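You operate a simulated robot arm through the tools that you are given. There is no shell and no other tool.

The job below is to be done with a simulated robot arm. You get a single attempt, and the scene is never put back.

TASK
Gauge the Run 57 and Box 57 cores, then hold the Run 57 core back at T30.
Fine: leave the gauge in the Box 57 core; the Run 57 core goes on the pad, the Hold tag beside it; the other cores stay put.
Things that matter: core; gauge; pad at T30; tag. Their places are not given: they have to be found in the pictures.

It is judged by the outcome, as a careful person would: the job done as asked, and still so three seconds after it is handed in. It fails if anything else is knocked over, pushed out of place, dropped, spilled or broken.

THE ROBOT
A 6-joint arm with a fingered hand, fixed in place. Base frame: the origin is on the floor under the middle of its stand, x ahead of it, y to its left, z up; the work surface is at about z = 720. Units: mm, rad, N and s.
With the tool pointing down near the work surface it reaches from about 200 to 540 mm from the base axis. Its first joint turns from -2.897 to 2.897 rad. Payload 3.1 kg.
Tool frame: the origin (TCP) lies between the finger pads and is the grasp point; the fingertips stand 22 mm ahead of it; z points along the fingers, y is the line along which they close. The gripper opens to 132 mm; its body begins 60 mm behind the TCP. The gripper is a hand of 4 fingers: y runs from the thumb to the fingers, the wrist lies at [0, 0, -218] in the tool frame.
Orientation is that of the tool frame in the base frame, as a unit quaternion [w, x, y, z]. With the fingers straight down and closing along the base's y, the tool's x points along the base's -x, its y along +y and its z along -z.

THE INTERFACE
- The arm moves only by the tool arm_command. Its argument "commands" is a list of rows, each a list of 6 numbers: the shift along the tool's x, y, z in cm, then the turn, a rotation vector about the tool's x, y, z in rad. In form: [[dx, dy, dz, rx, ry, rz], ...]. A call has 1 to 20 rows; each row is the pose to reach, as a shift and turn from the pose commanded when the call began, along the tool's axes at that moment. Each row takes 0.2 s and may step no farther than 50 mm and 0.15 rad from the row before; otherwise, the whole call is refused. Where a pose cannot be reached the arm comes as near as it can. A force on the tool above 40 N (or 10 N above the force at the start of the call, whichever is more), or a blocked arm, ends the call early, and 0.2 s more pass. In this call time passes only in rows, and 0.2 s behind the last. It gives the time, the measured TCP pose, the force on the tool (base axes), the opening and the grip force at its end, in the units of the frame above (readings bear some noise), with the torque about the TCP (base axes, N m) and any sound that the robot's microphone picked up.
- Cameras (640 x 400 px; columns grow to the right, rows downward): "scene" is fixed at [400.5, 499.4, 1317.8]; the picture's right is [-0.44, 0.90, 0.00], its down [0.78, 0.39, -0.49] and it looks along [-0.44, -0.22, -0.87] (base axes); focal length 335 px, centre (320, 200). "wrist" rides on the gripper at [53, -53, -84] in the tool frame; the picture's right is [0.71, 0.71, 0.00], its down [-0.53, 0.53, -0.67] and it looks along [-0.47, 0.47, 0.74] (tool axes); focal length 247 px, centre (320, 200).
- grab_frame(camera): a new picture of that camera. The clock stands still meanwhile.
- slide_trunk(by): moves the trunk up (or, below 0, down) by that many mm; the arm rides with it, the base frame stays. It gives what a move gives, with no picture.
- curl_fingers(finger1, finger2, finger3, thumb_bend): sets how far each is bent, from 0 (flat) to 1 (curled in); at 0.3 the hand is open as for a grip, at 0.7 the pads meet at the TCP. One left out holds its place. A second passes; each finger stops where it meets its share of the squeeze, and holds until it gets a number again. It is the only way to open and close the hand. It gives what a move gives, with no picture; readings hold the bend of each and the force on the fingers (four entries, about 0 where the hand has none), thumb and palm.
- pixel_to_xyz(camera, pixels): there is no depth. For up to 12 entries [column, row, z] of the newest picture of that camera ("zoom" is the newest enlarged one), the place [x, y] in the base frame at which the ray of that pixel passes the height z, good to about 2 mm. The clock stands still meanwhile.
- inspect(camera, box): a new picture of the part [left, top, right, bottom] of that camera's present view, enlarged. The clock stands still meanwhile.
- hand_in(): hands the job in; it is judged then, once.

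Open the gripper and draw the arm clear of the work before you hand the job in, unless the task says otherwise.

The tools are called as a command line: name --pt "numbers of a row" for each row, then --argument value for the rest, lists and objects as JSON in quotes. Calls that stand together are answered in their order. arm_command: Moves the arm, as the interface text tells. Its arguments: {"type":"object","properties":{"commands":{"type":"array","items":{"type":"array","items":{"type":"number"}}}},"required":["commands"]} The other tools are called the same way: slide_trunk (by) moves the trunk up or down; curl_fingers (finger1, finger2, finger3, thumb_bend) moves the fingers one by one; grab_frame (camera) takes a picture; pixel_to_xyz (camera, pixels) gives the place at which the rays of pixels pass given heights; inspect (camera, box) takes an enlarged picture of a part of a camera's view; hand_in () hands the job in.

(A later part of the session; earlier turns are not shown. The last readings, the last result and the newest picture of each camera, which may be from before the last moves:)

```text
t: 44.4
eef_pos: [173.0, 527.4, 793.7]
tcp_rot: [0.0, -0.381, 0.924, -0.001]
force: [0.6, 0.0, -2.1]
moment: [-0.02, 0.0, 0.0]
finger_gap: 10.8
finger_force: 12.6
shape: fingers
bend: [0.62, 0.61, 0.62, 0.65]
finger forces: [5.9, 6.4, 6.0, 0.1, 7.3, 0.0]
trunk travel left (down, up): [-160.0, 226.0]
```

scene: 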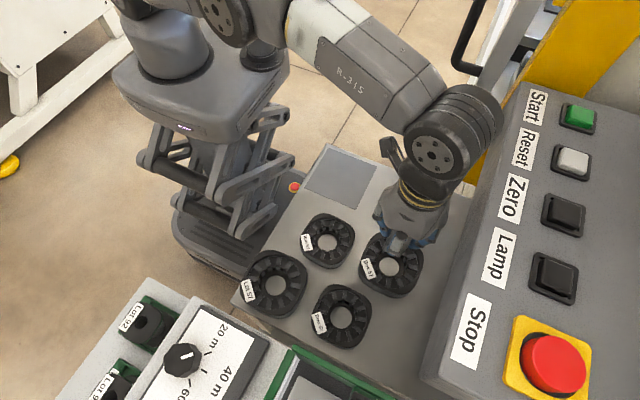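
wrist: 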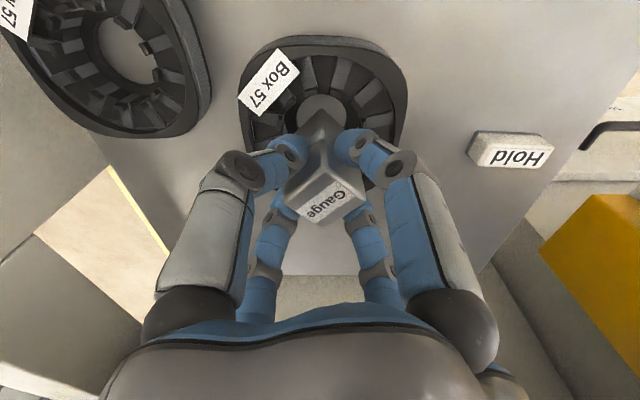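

The gauge enters Box freely at this orientation (bottom now ~z 734). Since Run should be gauged first in the same way, I withdraw and take the gauge back over Run with the matching yaw (40°).

arm_command --pt "0 0 -1 0 0 0" --pt "0 0 -3 0 0 0" --pt "0 0 -6 0 0 0" --pt "2.0 -2.3 -6 0 0 0.03" --pt "4.0 -4.6 -6 0 0 0.06" --pt "6.0 -6.9 -6 0 0 0.087" --pt "8.02 -9.25 -6 0 0 0.087" --pt "8.02 -9.25 -6 0 0 0.087"

arm_command --pt "0 0 1.5 0 0 0" --pt "0 0 2.8 0 0 0" --pt "0 0 2.8 0 0 0"

inspect --camera "wrist" --box '[240, 30, 400, 150]'

inspect --camera "scene" --box '[300, 200, 355, 265]'

```text
t: 46.1
eef_pos: [182.4, 404.2, 857.1]
tcp_rot: [0.001, -0.341, 0.94, 0.0]
force: [0.5, -0.2, -2.4]
moment: [-0.01, 0.0, -0.02]
finger_gap: 10.5
finger_force: 12.0
shape: fingers
bend: [0.63, 0.61, 0.62, 0.65]
finger forces: [5.2, 6.5, 5.7, 0.1, 6.8, 0.0]
trunk travel left (down, up): [-160.0, 226.0]
```

```text
t: 47.0
eef_pos: [181.6, 404.8, 827.2]
tcp_rot: [0.0, -0.342, 0.94, 0.0]
force: [0.5, 0.3, -1.6]
moment: [-0.01, 0.01, -0.04]
finger_gap: 10.6
finger_force: 12.0
shape: fingers
bend: [0.63, 0.61, 0.62, 0.65]
finger forces: [5.3, 6.5, 5.6, 0.1, 6.9, 0.1]
trunk travel left (down, up): [-160.0, 226.0]
```

```text
3.33 times, centred on (320, 90) of wrist
```

zoom: 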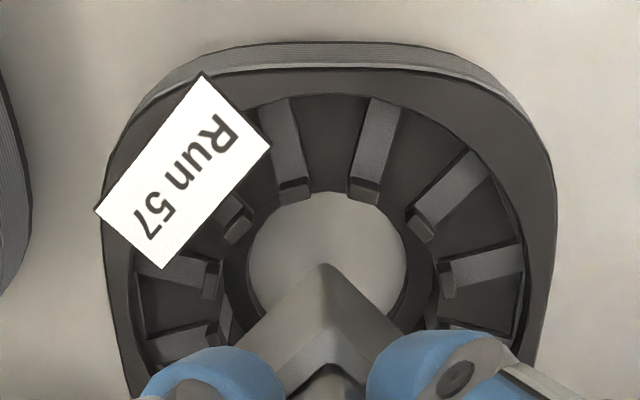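

```text
6.15 times, centred on (328, 232) of scene
```

zoom: 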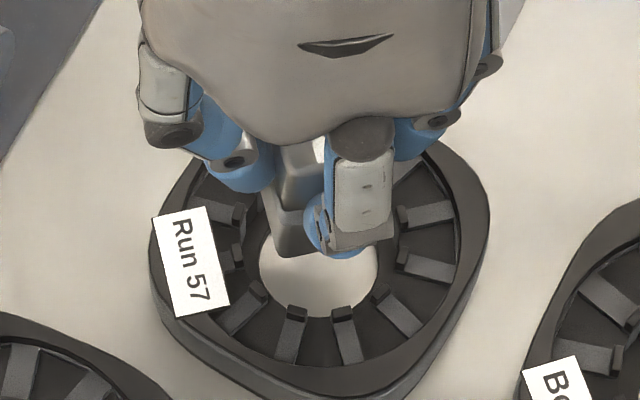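

At yaw 40° Run's hole spans cols 247–408 and the gauge's near corner is at col 322. I query hole centre and that corner for the offset.

inspect --camera "wrist" --box '[240, 30, 400, 150]'

pixel_to_xyz --camera "zoom" --pixels '[[247, 268, 722], [408, 268, 722], [247, 268, 722], [408, 268, 722], [327, 190, 722], [327, 190, 722], [322, 263, 768], [322, 263, 768], [322, 263, 768], [327, 268, 722], [327, 268, 722]]'

```text
3.33 times, centred on (320, 90) of wrist
```

zoom: 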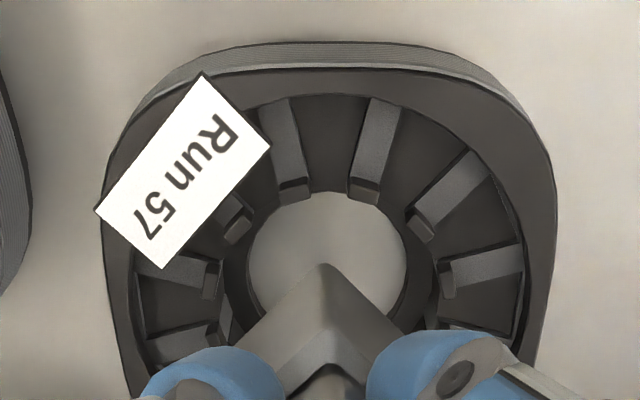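

```text
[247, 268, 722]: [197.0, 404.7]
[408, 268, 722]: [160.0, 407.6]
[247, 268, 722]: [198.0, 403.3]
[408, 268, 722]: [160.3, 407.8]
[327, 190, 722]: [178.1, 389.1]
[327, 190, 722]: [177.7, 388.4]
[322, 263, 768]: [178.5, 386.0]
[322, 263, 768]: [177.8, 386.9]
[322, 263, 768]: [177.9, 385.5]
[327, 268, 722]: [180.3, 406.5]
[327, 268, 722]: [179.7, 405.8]
```

Gauge centre ≈ (179.8,405.8), bore ≈ (179.3,406.3). I apply a 0.5 mm correction and step down into Run.

arm_command --pt "0 0.05 1.0 0 0 0" --pt "0 0.05 1.8 0 0 0" --pt "0 0.05 2.0 0 0 0" --pt "0 0.05 2.2 0 0 0"

arm_command --pt "0 0 0.15 0 0 0" --pt "0 0 0.3 0 0 0"

```text
t: 48.0
eef_pos: [180.4, 405.1, 804.1]
tcp_rot: [-0.001, -0.342, 0.94, 0.0]
force: [0.4, 0.7, -1.4]
moment: [0.0, 0.01, 0.04]
finger_gap: 10.7
finger_force: 12.0
shape: fingers
bend: [0.63, 0.61, 0.62, 0.65]
finger forces: [5.2, 6.6, 5.7, 0.0, 6.9, 0.0]
trunk travel left (down, up): [-160.0, 226.0]
```

```text
t: 48.5
eef_pos: [180.9, 405.2, 802.2]
tcp_rot: [0.0, -0.342, 0.94, 0.0]
force: [-0.4, -0.4, -2.7]
moment: [-0.03, 0.02, -0.01]
finger_gap: 10.5
finger_force: 12.1
shape: fingers
bend: [0.63, 0.61, 0.62, 0.65]
finger forces: [5.3, 6.5, 5.7, 0.0, 6.9, 0.1]
trunk travel left (down, up): [-160.0, 226.0]
```

No contact at 802 this time — the gauge is entering Run. I continue in small steps.

arm_command --pt "0 0 0.2 0 0 0" --pt "0 0 0.4 0 0 0" --pt "0 0 0.6 0 0 0"

arm_command --pt "0 0 0.2 0 0 0" --pt "0 0 0.4 0 0 0" --pt "0 0 0.6 0 0 0"

```text
t: 49.4
eef_pos: [181.0, 405.7, 795.6]
tcp_rot: [-0.001, -0.343, 0.94, 0.0]
force: [-0.1, -0.1, -2.6]
moment: [-0.02, 0.0, 0.06]
finger_gap: 10.5
finger_force: 12.6
shape: fingers
bend: [0.63, 0.61, 0.62, 0.65]
finger forces: [5.3, 6.5, 5.7, 0.0, 6.8, 0.1]
trunk travel left (down, up): [-160.0, 226.0]
```

```text
t: 50.1
eef_pos: [180.1, 405.2, 789.9]
tcp_rot: [0.0, -0.342, 0.94, -0.001]
force: [0.3, 0.4, -2.3]
moment: [0.0, 0.0, 0.01]
finger_gap: 10.8
finger_force: 12.2
shape: fingers
bend: [0.63, 0.61, 0.62, 0.65]
finger forces: [5.3, 6.5, 5.6, 0.0, 6.9, 0.0]
trunk travel left (down, up): [-160.0, 226.0]
```

Free so far (bottom ≈731). I keep going down toward the seat.

arm_command --pt "0 0 0.2 0 0 0" --pt "0 0 0.4 0 0 0"

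arm_command --pt "0 0 0.15 0 0 0" --pt "0 0 0.3 0 0 0"

```text
t: 50.8
eef_pos: [181.2, 405.6, 785.4]
tcp_rot: [0.0, -0.342, 0.94, 0.0]
force: [-0.7, -0.6, -2.9]
moment: [0.02, -0.02, -0.01]
finger_gap: 10.4
finger_force: 12.5
shape: fingers
bend: [0.63, 0.61, 0.62, 0.65]
finger forces: [5.3, 6.5, 5.7, 0.0, 7.0, 0.0]
trunk travel left (down, up): [-160.0, 226.0]
```

```text
t: 51.4
eef_pos: [180.3, 406.2, 782.4]
tcp_rot: [0.001, -0.342, 0.94, 0.0]
force: [-0.5, -0.2, -1.8]
moment: [-0.02, 0.02, 0.03]
finger_gap: 10.6
finger_force: 12.7
shape: fingers
bend: [0.63, 0.61, 0.62, 0.65]
finger forces: [5.3, 6.5, 5.8, 0.0, 6.9, 0.0]
trunk travel left (down, up): [-160.0, 226.0]
```

TCP 782 (bottom ≈723), still free. I go 2 mm further to feel the seat, then check visually.

arm_command --pt "0 0 0.1 0 0 0" --pt "0 0 0.2 0 0 0"

grab_frame --camera "wrist"

inspect --camera "scene" --box '[300, 205, 355, 270]'

```text
t: 52.0
eef_pos: [181.1, 405.5, 781.8]
tcp_rot: [0.0, -0.343, 0.94, 0.0]
force: [-0.6, 0.6, -1.8]
moment: [0.0, 0.06, 0.02]
finger_gap: 10.2
finger_force: 12.2
shape: fingers
bend: [0.63, 0.61, 0.62, 0.65]
finger forces: [5.3, 6.5, 5.9, 0.0, 6.8, 0.1]
trunk travel left (down, up): [-160.0, 226.0]
```

```text
taken
```

wrist: 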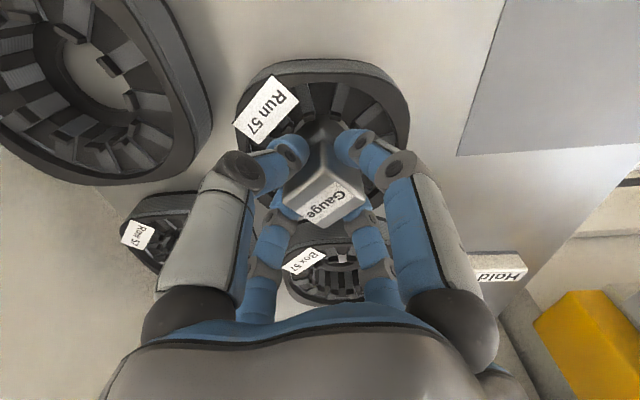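

```text
6.15 times, centred on (328, 238) of scene
```

zoom: 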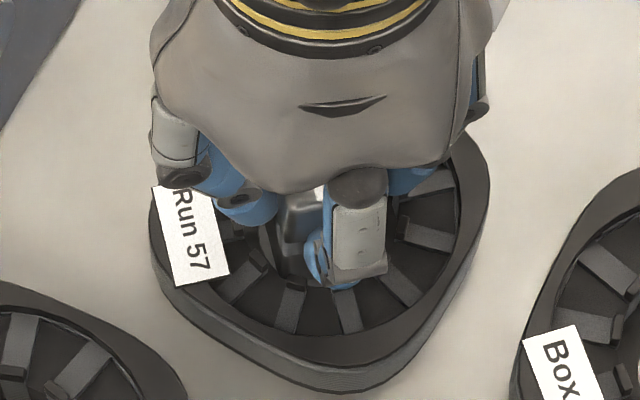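

The gauge is well inside Run's bore (bottom ≈722). One more 2 mm step to confirm it seats.

arm_command --pt "0 0 0.1 0 0 0" --pt "0 0 0.2 0 0 0"

```text
t: 52.5
eef_pos: [180.6, 406.2, 780.3]
tcp_rot: [0.0, -0.341, 0.94, 0.001]
force: [0.7, -1.6, 4.9]
moment: [-0.01, -0.02, 0.0]
finger_gap: 10.4
finger_force: 13.4
shape: fingers
bend: [0.63, 0.61, 0.62, 0.65]
finger forces: [5.7, 6.7, 6.3, 0.0, 7.9, 0.1]
trunk travel left (down, up): [-160.0, 226.0]
```

Contact at TCP 780.3 (bottom on the table level): the gauge is fully seated in Run 57, so Run is gauged. I dwell briefly, withdraw, and carry it to above Box with yaw 45°.

arm_command --pt "0 0 -0.1 0 0 0" --pt "0 0 -0.1 0 0 0" --pt "0 0 -0.1 0 0 0" --pt "0 0 -1 0 0 0" --pt "0 0 -2.5 0 0 0" --pt "0 0 -5 0 0 0" --pt "0 0 -7.5 0 0 0" --pt "-1.8 2.46 -7.5 0 0 -0.03" --pt "-3.6 4.93 -7.5 0 0 -0.06" --pt "-5.4 7.4 -7.5 0 0 -0.087" --pt "-7.18 9.86 -7.5 0 0 -0.087" --pt "-7.18 9.86 -7.5 0 0 -0.087"

arm_command --pt "0 0 1.5 0 0 0" --pt "0 0 2.8 0 0 0" --pt "0 0 2.8 0 0 0"

inspect --camera "scene" --box '[360, 220, 420, 290]'

inspect --camera "wrist" --box '[240, 30, 400, 150]'

```text
t: 55.1
eef_pos: [172.7, 526.6, 851.8]
tcp_rot: [-0.001, -0.382, 0.924, -0.001]
force: [0.1, 0.4, -2.8]
moment: [0.01, -0.01, 0.02]
finger_gap: 10.1
finger_force: 12.9
shape: fingers
bend: [0.63, 0.61, 0.62, 0.65]
finger forces: [5.4, 6.6, 6.1, 0.1, 7.0, 0.0]
trunk travel left (down, up): [-160.0, 226.0]
```

```text
t: 56.0
eef_pos: [171.3, 527.6, 826.1]
tcp_rot: [0.0, -0.382, 0.924, -0.001]
force: [-0.3, 0.1, -2.8]
moment: [-0.01, 0.02, 0.01]
finger_gap: 10.2
finger_force: 12.7
shape: fingers
bend: [0.63, 0.61, 0.62, 0.65]
finger forces: [5.4, 6.6, 6.2, 0.0, 6.9, 0.1]
trunk travel left (down, up): [-160.0, 226.0]
```

```text
5.71 times, centred on (390, 255) of scene
```

zoom: 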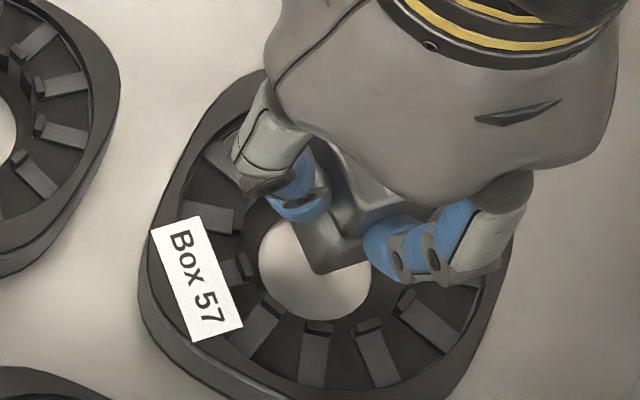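

```text
3.33 times, centred on (320, 90) of wrist
```

zoom: 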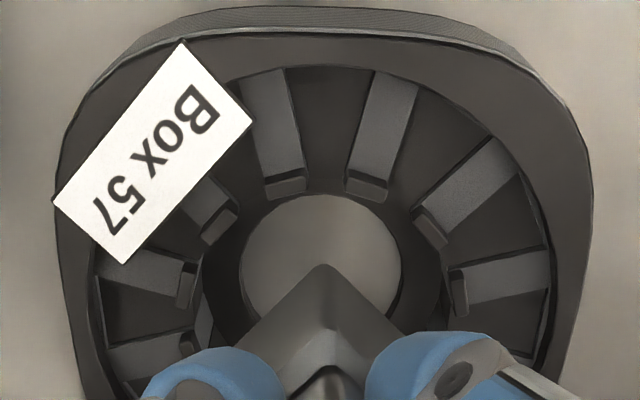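

Aligned over Box (hole centre col 320.5, gauge corner col 322). I lower in stages, checking force at each.

arm_command --pt "0 0 0.8 0 0 0" --pt "0 0 1.6 0 0 0" --pt "0 0 2.0 0 0 0" --pt "0 0 2.3 0 0 0"

arm_command --pt "0 0 0.3 0 0 0" --pt "0 0 0.6 0 0 0" --pt "0 0 0.9 0 0 0"

arm_command --pt "0 0 0.3 0 0 0" --pt "0 0 0.6 0 0 0" --pt "0 0 0.8 0 0 0"

```text
t: 57.0
eef_pos: [171.9, 526.8, 802.7]
tcp_rot: [0.0, -0.382, 0.924, 0.0]
force: [0.3, 0.8, -1.9]
moment: [0.01, 0.0, 0.0]
finger_gap: 10.4
finger_force: 12.8
shape: fingers
bend: [0.63, 0.61, 0.62, 0.65]
finger forces: [5.3, 6.6, 6.1, 0.0, 6.9, 0.1]
trunk travel left (down, up): [-160.0, 226.0]
```

```text
t: 57.8
eef_pos: [171.8, 526.4, 793.6]
tcp_rot: [-0.001, -0.382, 0.924, 0.0]
force: [0.4, -0.5, -2.9]
moment: [-0.01, 0.0, 0.0]
finger_gap: 10.0
finger_force: 12.9
shape: fingers
bend: [0.63, 0.61, 0.62, 0.65]
finger forces: [5.4, 6.6, 6.0, 0.0, 6.9, 0.1]
trunk travel left (down, up): [-160.0, 226.0]
```

```text
t: 58.5
eef_pos: [170.8, 526.9, 786.6]
tcp_rot: [0.0, -0.382, 0.924, 0.001]
force: [0.9, 0.3, -2.4]
moment: [-0.04, -0.02, 0.01]
finger_gap: 10.1
finger_force: 12.6
shape: fingers
bend: [0.63, 0.61, 0.62, 0.65]
finger forces: [5.4, 6.7, 6.2, 0.0, 6.9, 0.1]
trunk travel left (down, up): [-160.0, 226.0]
```

Entered Box freely down to TCP ≈786 (bottom ≈726). I take the last few millimetres to the seat.

arm_command --pt "0 0 0.2 0 0 0" --pt "0 0 0.4 0 0 0"

arm_command --pt "0 0 0.1 0 0 0" --pt "0 0 0.15 0 0 0"

```text
t: 59.1
eef_pos: [172.6, 526.7, 782.9]
tcp_rot: [-0.001, -0.382, 0.924, -0.001]
force: [0.2, 0.2, -2.2]
moment: [-0.04, -0.02, 0.0]
finger_gap: 10.4
finger_force: 12.6
shape: fingers
bend: [0.63, 0.61, 0.62, 0.65]
finger forces: [5.4, 6.5, 6.1, 0.0, 6.9, 0.0]
trunk travel left (down, up): [-160.0, 226.0]
```

```text
t: 59.8
eef_pos: [172.4, 526.2, 780.7]
tcp_rot: [-0.001, -0.381, 0.924, 0.001]
force: [-1.1, -0.5, -1.5]
moment: [-0.06, 0.02, 0.02]
finger_gap: 10.1
finger_force: 12.0
shape: fingers
bend: [0.63, 0.61, 0.62, 0.65]
finger forces: [5.7, 6.4, 6.0, 0.0, 7.1, 0.1]
trunk travel left (down, up): [-160.0, 226.0]
```

The gauge is just at its seat in Box 57. I open the fingers moderately (0.42) to release it.

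curl_fingers --finger1 0.42 --finger2 0.42 --finger3 0.42 --thumb_bend 0.42

grab_frame --camera "wrist"

inspect --camera "scene" --box '[350, 200, 440, 300]'

```text
t: 60.8
eef_pos: [171.7, 526.0, 781.2]
tcp_rot: [0.0, -0.382, 0.924, 0.0]
force: [-0.3, -0.3, 0.3]
moment: [0.01, 0.0, 0.01]
finger_gap: 59.5
finger_force: 0.1
shape: fingers
bend: [0.42, 0.42, 0.42, 0.42]
finger forces: [0.0, 0.0, 0.0, 0.1, 0.1, 0.0]
trunk travel left (down, up): [-160.0, 226.0]
```

```text
taken
```

wrist: 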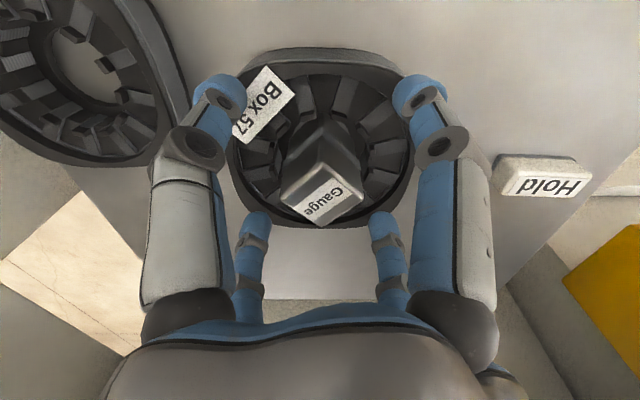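

```text
4.00 times, centred on (395, 250) of scene
```

zoom: 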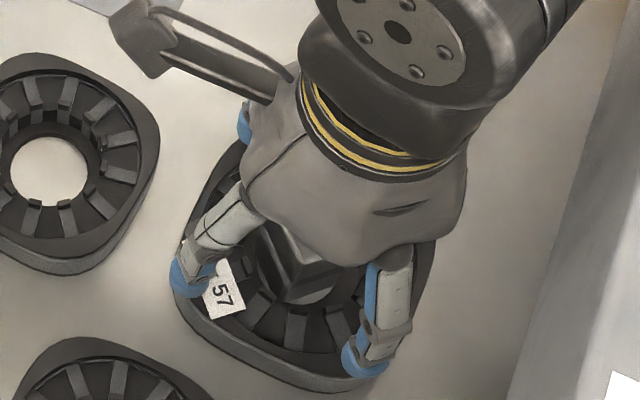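

The gauge stands released inside Box 57. I raise straight up 100 mm, clear of the gauge, and re-check the scene.

arm_command --pt "0 0 -1 0 0 0" --pt "0 0 -3 0 0 0" --pt "0 0 -6 0 0 0" --pt "0 0 -10 0 0 0" --pt "0 0 -10 0 0 0"

grab_frame --camera "scene"

pixel_to_xyz --camera "scene" --pixels '[[275.3, 285.5, 722], [340.9, 317.7, 722], [235, 300, 720], [309, 285, 745], [315, 317, 745], [326, 145, 720], [300, 345, 720]]'

grab_frame --camera "wrist"

```text
t: 62.0
eef_pos: [172.2, 524.1, 881.0]
tcp_rot: [0.0, -0.382, 0.924, 0.0]
force: [-0.1, -0.5, -0.4]
moment: [-0.03, 0.01, 0.0]
finger_gap: 59.8
finger_force: 0.1
shape: fingers
bend: [0.42, 0.42, 0.42, 0.42]
finger forces: [0.1, 0.0, 0.0, 0.0, 0.0, 0.1]
out of reach, approached as far as the arm can: row 4, 5
trunk travel left (down, up): [-160.0, 226.0]
```

```text
taken
```

scene: 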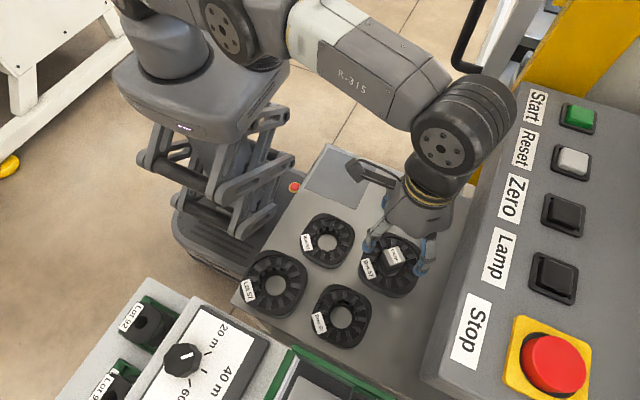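

```text
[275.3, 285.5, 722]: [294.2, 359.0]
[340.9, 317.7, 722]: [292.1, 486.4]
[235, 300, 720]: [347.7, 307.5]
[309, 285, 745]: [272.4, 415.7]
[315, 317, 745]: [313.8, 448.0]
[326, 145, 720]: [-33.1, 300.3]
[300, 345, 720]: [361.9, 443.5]
```

```text
taken
```

wrist: 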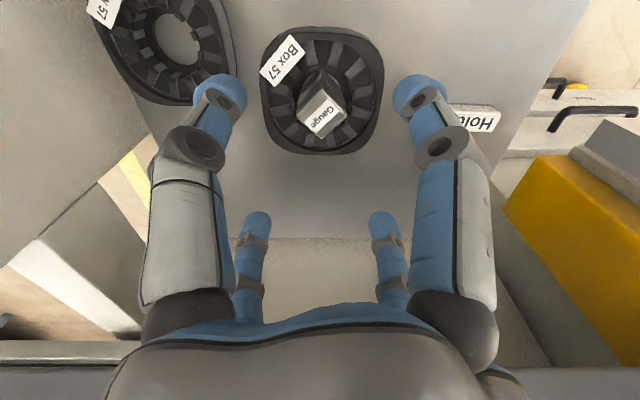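

The gauge stays in Box at scene (393,257). Before gripping Run I calibrate fingertip height at bend ~0.42 with a zoom on the tips.

inspect --camera "scene" --box '[355, 205, 440, 300]'

```text
4.21 times, centred on (398, 252) of scene
```

zoom: 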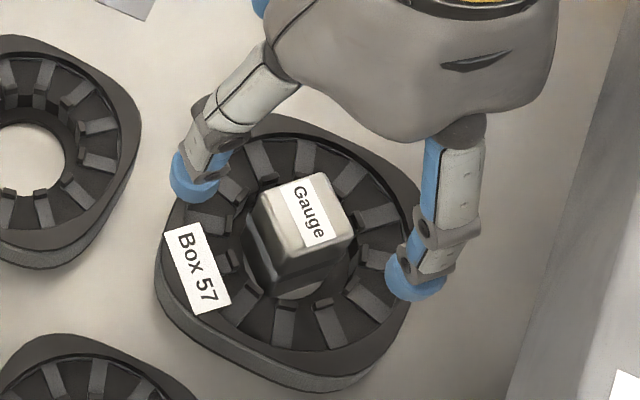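

Gauge sits upright in Box. I query the two visible tips (zoom (190,200) and (413,298)) at several heights to find their drop below the TCP (881).

pixel_to_xyz --camera "zoom" --pixels '[[190, 200, 850], [190, 200, 860], [190, 200, 870], [190, 200, 880], [413, 298, 850], [413, 298, 860], [413, 298, 870], [413, 298, 880]]'

```text
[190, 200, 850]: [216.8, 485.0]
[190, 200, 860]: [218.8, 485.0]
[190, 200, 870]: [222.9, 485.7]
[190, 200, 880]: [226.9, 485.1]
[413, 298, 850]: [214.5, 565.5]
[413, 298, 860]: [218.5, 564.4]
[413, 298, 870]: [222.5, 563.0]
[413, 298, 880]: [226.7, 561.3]
```

At bend 0.42 tips are ~20 mm below the TCP. I move above Run (179.3,406.3) with yaw 38°, so the fingers come down at its rounded corners clear of Box and Lot, and preset the fingers to 0.36.

arm_command --pt "2.0 -2.2 0 0 0 0.03" --pt "4.0 -4.4 0 0 0 0.06" --pt "6.0 -6.6 0 0 0 0.09" --pt "7.83 -8.83 0 0 0 0.122" --pt "7.83 -8.83 0 0 0 0.122"

curl_fingers --finger1 0.36 --finger2 0.36 --finger3 0.36 --thumb_bend 0.36

grab_frame --camera "wrist"

grab_frame --camera "scene"

```text
t: 63.1
eef_pos: [178.0, 406.3, 881.9]
tcp_rot: [-0.001, -0.325, 0.946, 0.0]
force: [0.6, -0.4, -0.7]
moment: [0.01, 0.03, 0.01]
finger_gap: 59.5
finger_force: 0.0
shape: fingers
bend: [0.42, 0.42, 0.42, 0.42]
finger forces: [0.0, 0.1, 0.0, 0.1, 0.0, 0.1]
trunk travel left (down, up): [-160.0, 226.0]
```

```text
t: 64.2
eef_pos: [178.2, 406.0, 883.1]
tcp_rot: [0.0, -0.325, 0.946, -0.001]
force: [0.7, 0.3, 0.9]
moment: [0.02, -0.04, -0.03]
finger_gap: 73.8
finger_force: 0.0
shape: fingers
bend: [0.36, 0.36, 0.36, 0.36]
finger forces: [0.0, 0.0, 0.0, 0.0, 0.1, 0.1]
trunk travel left (down, up): [-160.0, 226.0]
```

```text
taken
```

wrist: 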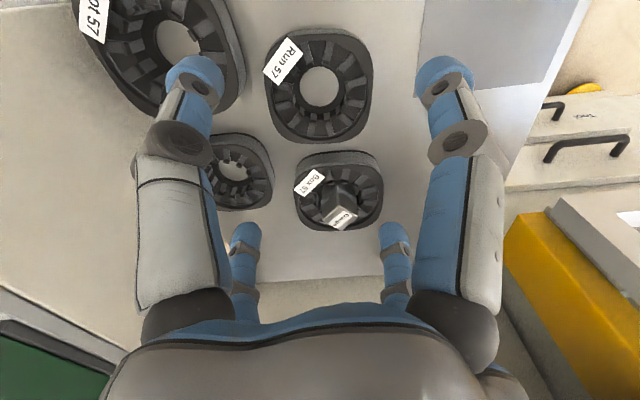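

```text
taken
```

scene: 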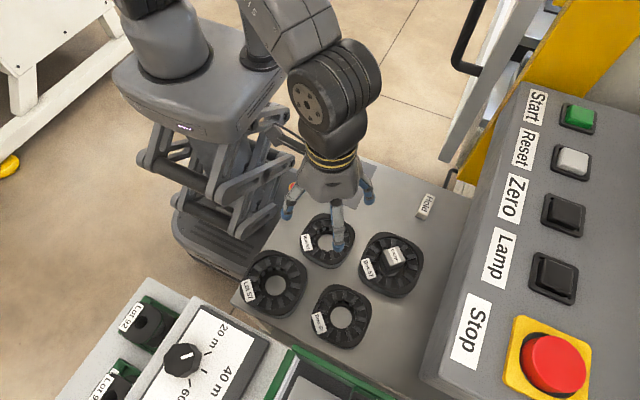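

The hand is over Run. I enlarge the wrist view to check centring and the outline before descending.

inspect --camera "wrist" --box '[240, 10, 400, 160]'

pixel_to_xyz --camera "zoom" --pixels '[[320, 200, 722], [320, 200, 745], [320, 200, 722]]'

```text
2.67 times, centred on (320, 85) of wrist
```

zoom: 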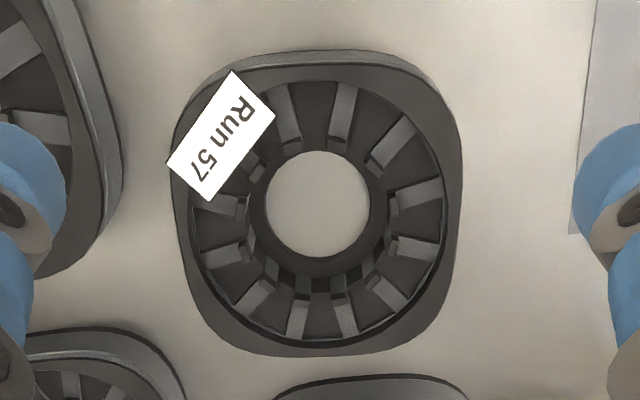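

```text
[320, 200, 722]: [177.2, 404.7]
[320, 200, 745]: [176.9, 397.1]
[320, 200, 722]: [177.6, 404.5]
```

Hole centre at zoom (317.5,204), outline centre at (317,211). I query these.

pixel_to_xyz --camera "zoom" --pixels '[[317.5, 204, 722], [317.5, 204, 722], [317.5, 204, 722], [317, 213, 745], [172, 190, 745], [462, 185, 745], [317, 66, 745], [317, 356, 745], [193, 75, 745], [440, 90, 745], [225, 330, 745], [425, 330, 745]]'

```text
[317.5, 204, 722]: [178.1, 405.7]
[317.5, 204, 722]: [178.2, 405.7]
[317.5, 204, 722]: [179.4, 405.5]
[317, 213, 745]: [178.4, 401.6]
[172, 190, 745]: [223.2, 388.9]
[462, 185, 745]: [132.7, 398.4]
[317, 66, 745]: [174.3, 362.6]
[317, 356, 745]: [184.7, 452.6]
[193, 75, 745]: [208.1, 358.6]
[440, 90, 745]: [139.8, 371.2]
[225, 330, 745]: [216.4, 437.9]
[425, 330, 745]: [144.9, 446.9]
```

Centre ≈ (179,406.2), ~90 mm wide. I shift 1 mm and descend to TCP ≈772 (tips ≈756, above the core tops), then check clearances.

arm_command --pt "-0.07 -0.05 3 0 0 0" --pt "-0.07 -0.05 6 0 0 0" --pt "-0.07 -0.05 9 0 0 0" --pt "-0.07 -0.05 11 0 0 0" --pt "-0.07 -0.05 11 0 0 0"

grab_frame --camera "wrist"

inspect --camera "scene" --box '[270, 180, 390, 300]'

```text
t: 65.3
eef_pos: [179.5, 407.9, 770.4]
tcp_rot: [0.0, -0.325, 0.946, 0.001]
force: [-0.3, -0.1, 0.7]
moment: [-0.01, 0.0, 0.0]
finger_gap: 73.7
finger_force: 0.0
shape: fingers
bend: [0.36, 0.36, 0.36, 0.36]
finger forces: [0.0, 0.1, 0.0, 0.0, 0.0, 0.0]
trunk travel left (down, up): [-160.0, 226.0]
```

```text
taken
```

wrist: 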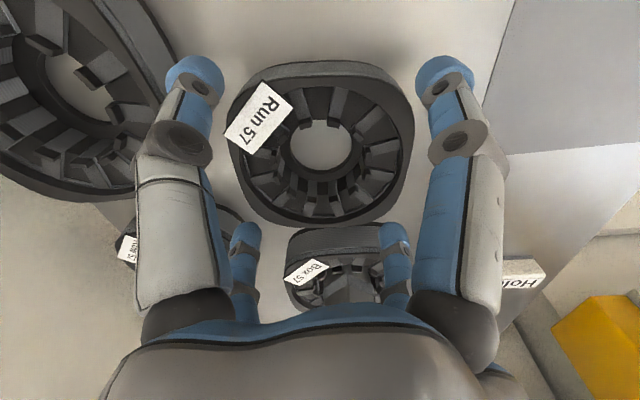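

```text
3.33 times, centred on (330, 240) of scene
```

zoom: 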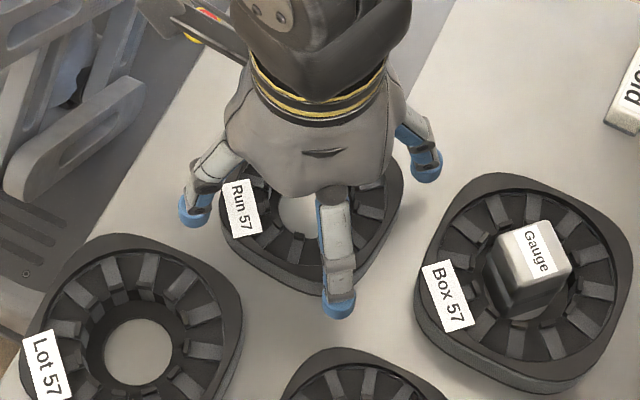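

Tips are around the core with room. I check Lot's nearest outline to the thumb tip position (220.6,353.2) with a few rays.

pixel_to_xyz --camera "zoom" --pixels '[[125, 234, 745], [165, 238, 745], [205, 252, 745], [232, 280, 745], [243, 320, 745], [450, 190, 745], [425, 240, 745], [415, 290, 745], [345, 348, 745], [310, 360, 745], [85, 240, 745], [400, 330, 745]]'

```text
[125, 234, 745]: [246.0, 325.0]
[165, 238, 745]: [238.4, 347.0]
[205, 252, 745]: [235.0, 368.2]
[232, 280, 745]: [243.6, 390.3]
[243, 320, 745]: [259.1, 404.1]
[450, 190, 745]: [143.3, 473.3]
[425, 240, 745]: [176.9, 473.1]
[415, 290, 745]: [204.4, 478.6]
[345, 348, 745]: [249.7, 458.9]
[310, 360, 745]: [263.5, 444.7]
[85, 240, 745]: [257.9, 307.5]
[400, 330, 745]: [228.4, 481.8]
```

Clearances at bend 0.36 would be only 4–6 mm to Box and Lot. I tighten the preset to 0.385 (inner radius ~52 vs core corner 50) and look again.

curl_fingers --finger1 0.385 --finger2 0.385 --finger3 0.385 --thumb_bend 0.385

arm_command --pt "0 0 0.6 0 0 0" --pt "0 0 1.0 0 0 0"

inspect --camera "wrist" --box '[150, 40, 480, 300]'

inspect --camera "scene" --box '[280, 190, 380, 290]'

```text
t: 66.3
eef_pos: [179.8, 407.6, 770.7]
tcp_rot: [0.0, -0.325, 0.946, 0.0]
force: [-0.8, 0.4, -0.4]
moment: [-0.02, 0.02, 0.0]
finger_gap: 69.6
finger_force: 0.2
shape: fingers
bend: [0.38, 0.38, 0.38, 0.38]
finger forces: [0.1, 0.0, 0.0, 0.1, 0.0, 0.0]
trunk travel left (down, up): [-160.0, 226.0]
```

```text
t: 67.0
eef_pos: [179.8, 405.6, 759.9]
tcp_rot: [0.0, -0.324, 0.946, 0.0]
force: [0.8, 0.4, -0.2]
moment: [-0.01, 0.0, 0.0]
finger_gap: 70.0
finger_force: 0.2
shape: fingers
bend: [0.38, 0.38, 0.38, 0.38]
finger forces: [0.0, 0.1, 0.1, 0.1, 0.0, 0.0]
trunk travel left (down, up): [-160.0, 226.0]
```

```text
1.54 times, centred on (315, 170) of wrist
```

zoom: 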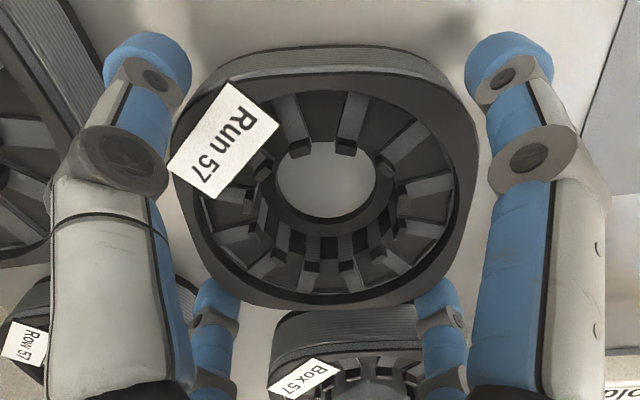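

```text
4.00 times, centred on (330, 240) of scene
```

zoom: 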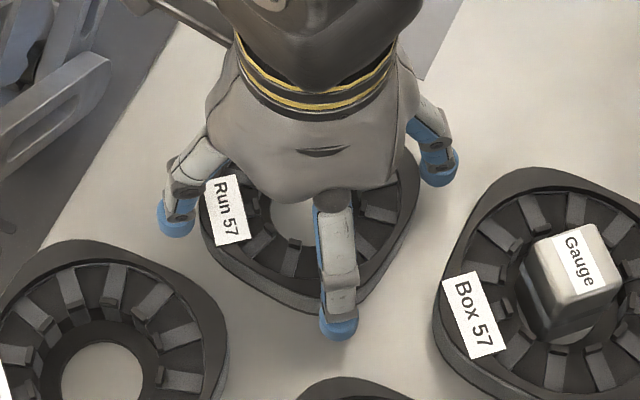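

The fingers straddle Run evenly (wrist zoom tips at x≈148 and 508, core centre 325). I descend in small steps to TCP ≈742 (tips ≈724).

arm_command --pt "0 0 0.3 0 0 0" --pt "0 0 0.6 0 0 0" --pt "0 0 0.9 0 0 0"

arm_command --pt "0 0 0.3 0 0 0" --pt "0 0 0.6 0 0 0" --pt "0 0 0.85 0 0 0"

inspect --camera "wrist" --box '[150, 40, 480, 300]'

inspect --camera "scene" --box '[280, 190, 380, 290]'

```text
t: 67.8
eef_pos: [178.5, 406.9, 751.9]
tcp_rot: [0.0, -0.325, 0.946, 0.0]
force: [-0.2, 0.3, 0.3]
moment: [0.0, -0.02, 0.01]
finger_gap: 69.7
finger_force: 0.0
shape: fingers
bend: [0.38, 0.38, 0.38, 0.38]
finger forces: [0.1, 0.1, 0.1, 0.0, 0.0, 0.0]
trunk travel left (down, up): [-160.0, 226.0]
```

```text
t: 68.5
eef_pos: [179.5, 406.6, 745.2]
tcp_rot: [0.003, -0.325, 0.946, 0.001]
force: [-0.4, 1.2, 23.8]
moment: [-0.92, 0.26, -0.15]
finger_gap: 69.9
finger_force: 12.1
shape: fingers
bend: [0.37, 0.38, 0.38, 0.38]
finger forces: [12.0, 0.7, 0.9, 0.0, 10.2, 0.0]
trunk travel left (down, up): [-160.0, 226.0]
```

```text
1.54 times, centred on (315, 170) of wrist
```

zoom: 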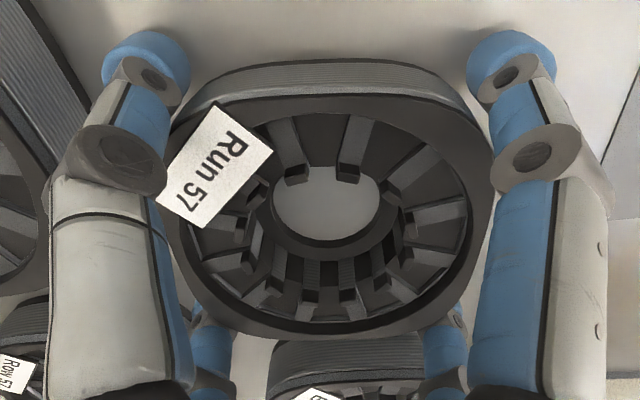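

```text
4.00 times, centred on (330, 240) of scene
```

zoom: 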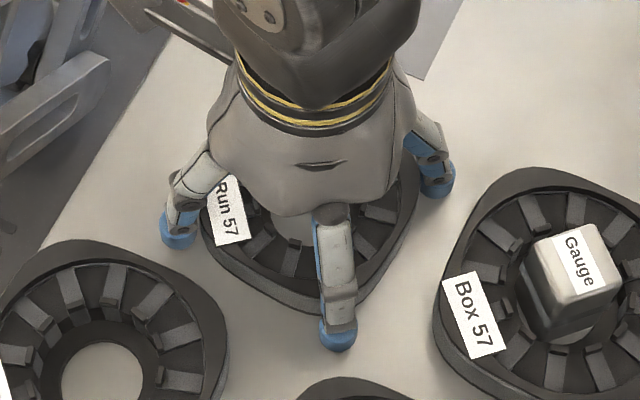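

Finger1 and the thumb read 12 and 10 N: the tips have reached the table slightly earlier than expected (TCP ≈745). I raise 4–5 mm to clear and check forces.

arm_command --pt "0 0 -0.3 0 0 0" --pt "0 0 -0.5 0 0 0"

inspect --camera "scene" --box '[295, 215, 365, 285]'

```text
t: 69.2
eef_pos: [178.7, 404.7, 747.4]
tcp_rot: [0.0, -0.325, 0.946, -0.001]
force: [0.7, 1.1, -0.5]
moment: [-0.01, 0.0, 0.02]
finger_gap: 69.6
finger_force: 0.1
shape: fingers
bend: [0.38, 0.37, 0.37, 0.38]
finger forces: [0.0, 0.4, 0.5, 0.1, 0.0, 0.0]
trunk travel left (down, up): [-160.0, 226.0]
```

```text
5.71 times, centred on (330, 250) of scene
```

zoom: 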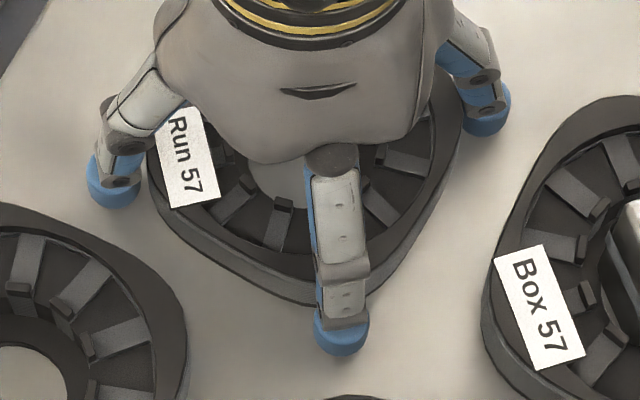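

Clear of the table now. I raise 1 mm more and close all fingers on the core's corners.

arm_command --pt "0 0 -0.1 0 0 0"

curl_fingers --finger1 0.6 --finger2 0.6 --finger3 0.6 --thumb_bend 0.6

inspect --camera "scene" --box '[285, 205, 375, 295]'

grab_frame --camera "wrist"

```text
t: 69.5
eef_pos: [179.5, 404.5, 748.0]
tcp_rot: [-0.001, -0.325, 0.946, 0.0]
force: [0.1, -0.4, 0.0]
moment: [-0.03, 0.05, 0.01]
finger_gap: 69.5
finger_force: 0.5
shape: fingers
bend: [0.38, 0.38, 0.38, 0.38]
finger forces: [0.0, 0.2, 0.1, 0.1, 0.0, 0.0]
trunk travel left (down, up): [-160.0, 226.0]
```

```text
t: 70.5
eef_pos: [179.2, 405.2, 748.5]
tcp_rot: [0.0, -0.325, 0.946, 0.0]
force: [1.2, -1.5, 1.7]
moment: [-0.31, -0.21, 0.0]
finger_gap: 59.7
finger_force: 21.9
shape: fingers
bend: [0.41, 0.36, 0.4, 0.48]
finger forces: [5.7, 11.5, 6.2, 0.0, 19.3, 0.1]
trunk travel left (down, up): [-160.0, 226.0]
```

```text
4.44 times, centred on (330, 250) of scene
```

zoom: 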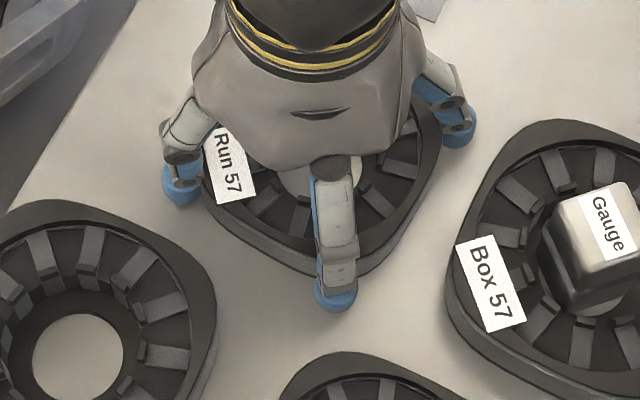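

```text
taken
```

wrist: 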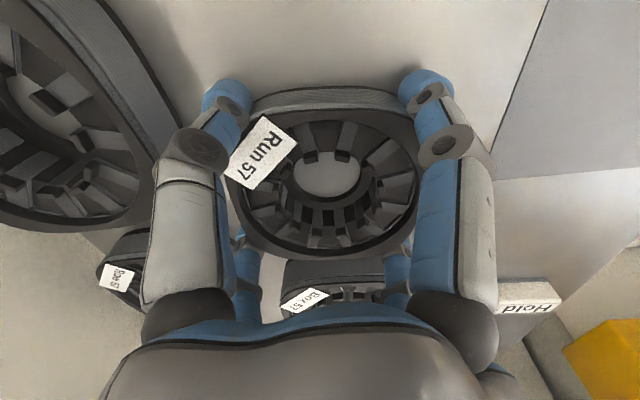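

The grip closed unevenly: the thumb (bend 0.48, 19 N) pushed the core ~10 mm toward finger2. I set the thumb back to 0.41 and let finger2 close, to centre the core between them again.

curl_fingers --finger2 0.6 --thumb_bend 0.41

grab_frame --camera "wrist"

inspect --camera "scene" --box '[285, 205, 375, 295]'

```text
t: 71.5
eef_pos: [179.3, 404.8, 749.3]
tcp_rot: [0.0, -0.325, 0.946, 0.0]
force: [-0.9, 2.7, 1.5]
moment: [-0.03, 0.05, -0.01]
finger_gap: 62.5
finger_force: 12.2
shape: fingers
bend: [0.41, 0.37, 0.4, 0.41]
finger forces: [8.0, 8.4, 7.4, 0.1, 0.0, 0.0]
trunk travel left (down, up): [-160.0, 226.0]
```

```text
taken
```

wrist: 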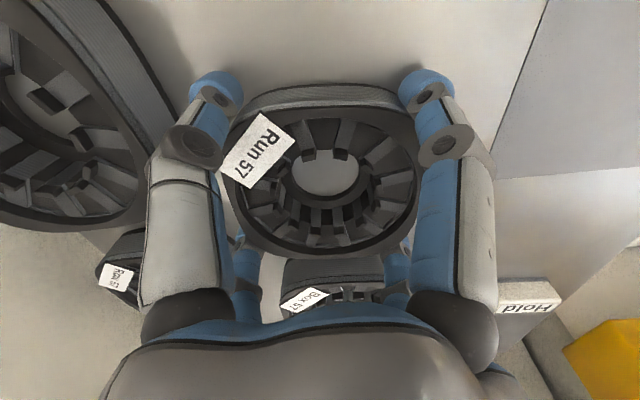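

```text
4.44 times, centred on (330, 250) of scene
```

zoom: 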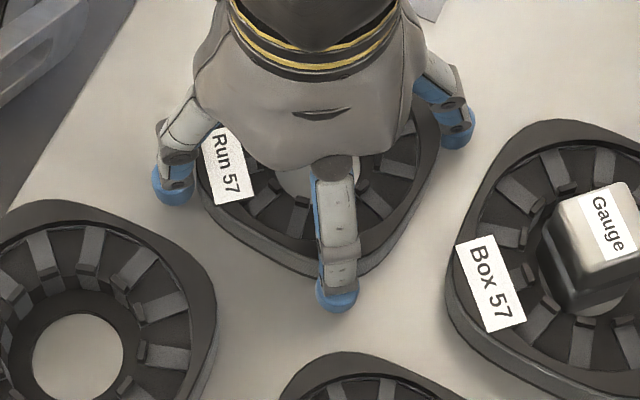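

The thumb now is free and finger2 alone cannot slide the core because fingers 1 and 3 grip it. I relax fingers 1 and 3 slightly and let finger2 push the core back to centre.

curl_fingers --finger1 0.385 --finger2 0.41 --finger3 0.385 --thumb_bend 0.4

grab_frame --camera "wrist"

```text
t: 72.5
eef_pos: [178.7, 405.8, 749.0]
tcp_rot: [0.0, -0.325, 0.946, 0.001]
force: [-1.1, 1.9, 1.7]
moment: [0.12, 0.08, -0.02]
finger_gap: 66.8
finger_force: 1.9
shape: fingers
bend: [0.38, 0.38, 0.38, 0.4]
finger forces: [0.0, 2.6, 0.0, 0.1, 0.2, 0.0]
trunk travel left (down, up): [-160.0, 226.0]
```

```text
taken
```

wrist: 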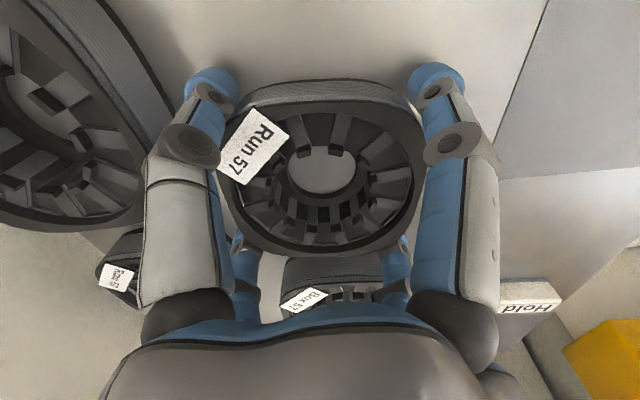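

The core is back near centre (finger2 0.38, thumb 0.40 just touching). I now close fingers 1–3 while the thumb holds its place.

curl_fingers --finger1 0.6 --finger2 0.6 --finger3 0.6

grab_frame --camera "wrist"

```text
t: 73.5
eef_pos: [179.6, 405.0, 748.4]
tcp_rot: [-0.001, -0.324, 0.946, 0.001]
force: [-1.2, 2.0, 2.7]
moment: [0.11, 0.1, -0.02]
finger_gap: 65.0
finger_force: 11.0
shape: fingers
bend: [0.4, 0.39, 0.4, 0.4]
finger forces: [6.8, 7.4, 7.6, 0.0, 0.7, 0.0]
trunk travel left (down, up): [-160.0, 226.0]
```

```text
taken
```

wrist: 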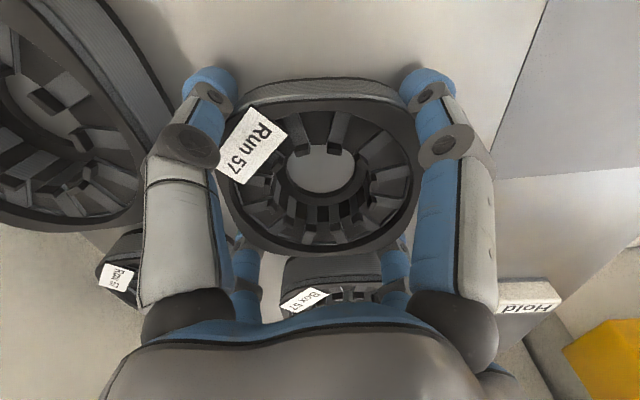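

Symmetric now (0.40/0.39/0.40/0.40, ~7 N each, thumb light). I nudge the thumb to 0.415 to load it gently.

curl_fingers --thumb_bend 0.415

```text
t: 74.5
eef_pos: [179.1, 405.3, 749.5]
tcp_rot: [0.0, -0.325, 0.946, 0.0]
force: [-1.0, 2.7, 3.3]
moment: [0.12, 0.09, -0.04]
finger_gap: 64.5
finger_force: 11.4
shape: fingers
bend: [0.4, 0.39, 0.4, 0.4]
finger forces: [6.7, 7.6, 7.6, 0.0, 1.4, 0.0]
trunk travel left (down, up): [-160.0, 226.0]
```

Thumb force is only 1.4 N; it behaves like a soft spring. I command 0.47 for a balanced ~6–7 N.

curl_fingers --thumb_bend 0.47

grab_frame --camera "wrist"

```text
t: 75.5
eef_pos: [179.3, 404.7, 750.0]
tcp_rot: [0.0, -0.325, 0.946, 0.0]
force: [0.7, -0.8, 3.0]
moment: [0.09, 0.0, -0.06]
finger_gap: 63.3
finger_force: 15.8
shape: fingers
bend: [0.4, 0.39, 0.4, 0.42]
finger forces: [6.9, 7.8, 7.4, 0.0, 8.6, 0.0]
trunk travel left (down, up): [-160.0, 226.0]
```

```text
taken
```

wrist: 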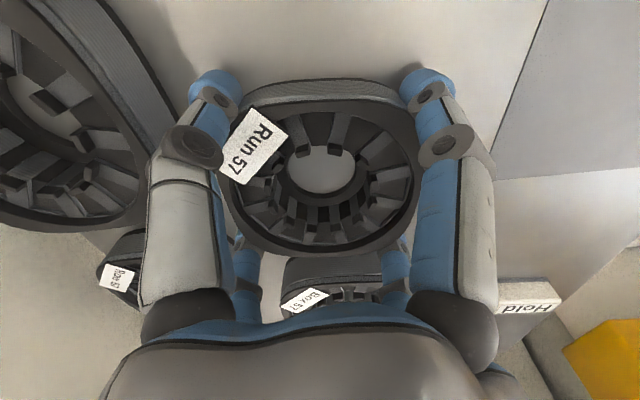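

Balanced grip: 6.9/7.8/7.4 and thumb 8.6 N. I lift 6 mm slowly to test the hold.

arm_command --pt "0 0 -0.2 0 0 0" --pt "0 0 -0.4 0 0 0" --pt "0 0 -0.6 0 0 0"

grab_frame --camera "wrist"

inspect --camera "scene" --box '[285, 205, 375, 295]'

```text
t: 76.3
eef_pos: [178.3, 405.7, 753.9]
tcp_rot: [0.0, -0.325, 0.946, -0.001]
force: [-0.2, -0.3, -3.9]
moment: [-0.01, 0.03, -0.03]
finger_gap: 63.4
finger_force: 15.5
shape: fingers
bend: [0.4, 0.39, 0.4, 0.42]
finger forces: [6.9, 7.7, 7.1, 0.0, 8.2, 0.1]
trunk travel left (down, up): [-160.0, 226.0]
```

```text
taken
```

wrist: 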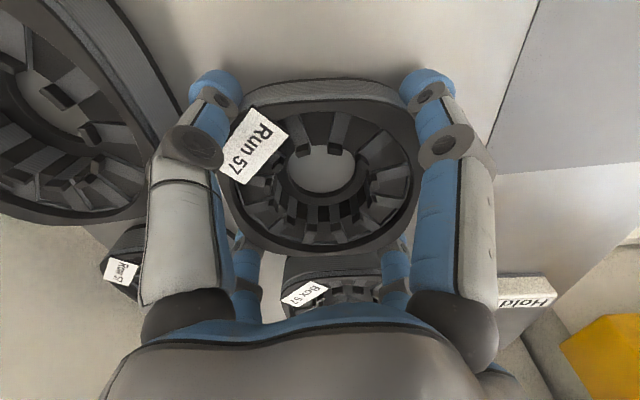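

```text
4.44 times, centred on (330, 250) of scene
```

zoom: 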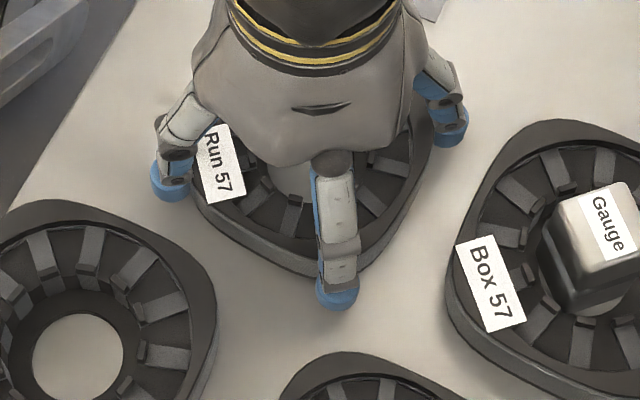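

The core lifts with the hand (~4 N) and keeps its place between the fingers. I lift 50 mm more, then carry it in moderate steps to above the pad.

arm_command --pt "0 0 -1 0 0 0" --pt "0 0 -2.5 0 0 0" --pt "0 0 -4 0 0 0" --pt "0 0 -5 0 0 0" --pt "0 0 -5 0 0 0"

arm_command --pt "1.5 0.6 0 0 0 0" --pt "3.8 1.6 0 0 0 0" --pt "6.2 2.6 0 0 0 0" --pt "8.6 3.6 0 0 0 0" --pt "11.0 4.6 0 0 0 0" --pt "13.0 5.5 0 0 0 0" --pt "14.0 5.9 0 0 0 0" --pt "14.0 5.9 0 0 0 0"

grab_frame --camera "wrist"

grab_frame --camera "scene"

```text
t: 77.5
eef_pos: [179.6, 406.8, 805.1]
tcp_rot: [0.001, -0.325, 0.946, 0.0]
force: [0.7, -0.8, -4.2]
moment: [-0.02, -0.01, 0.01]
finger_gap: 63.4
finger_force: 14.5
shape: fingers
bend: [0.4, 0.39, 0.4, 0.42]
finger forces: [6.9, 7.6, 7.1, 0.1, 8.2, 0.0]
trunk travel left (down, up): [-160.0, 226.0]
```

```text
t: 79.3
eef_pos: [32.7, 367.4, 804.2]
tcp_rot: [0.0, -0.325, 0.946, 0.0]
force: [-0.2, -0.4, -4.2]
moment: [0.0, 0.02, 0.0]
finger_gap: 63.1
finger_force: 14.6
shape: fingers
bend: [0.41, 0.39, 0.4, 0.42]
finger forces: [6.7, 7.6, 7.0, 0.0, 8.2, 0.0]
trunk travel left (down, up): [-160.0, 226.0]
```

```text
taken
```

wrist: 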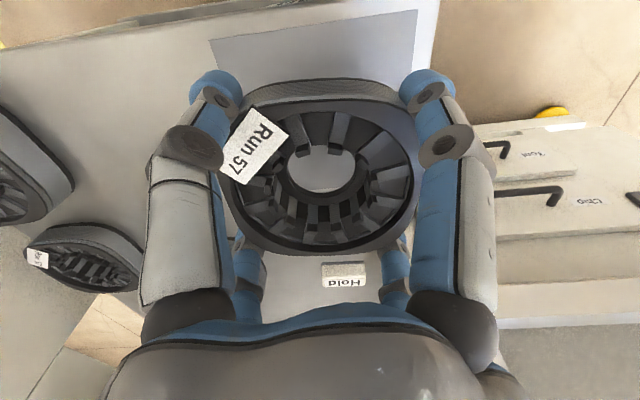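

```text
taken
```

scene: 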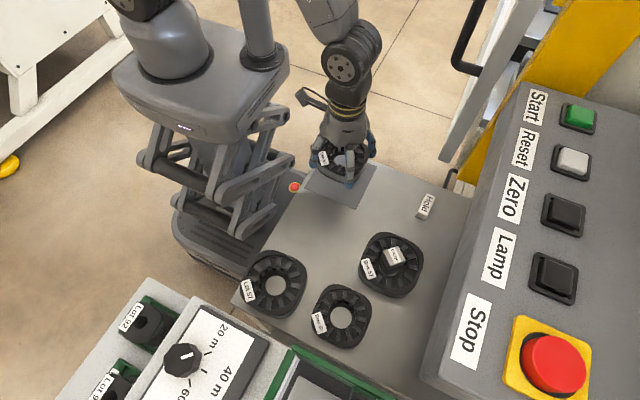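

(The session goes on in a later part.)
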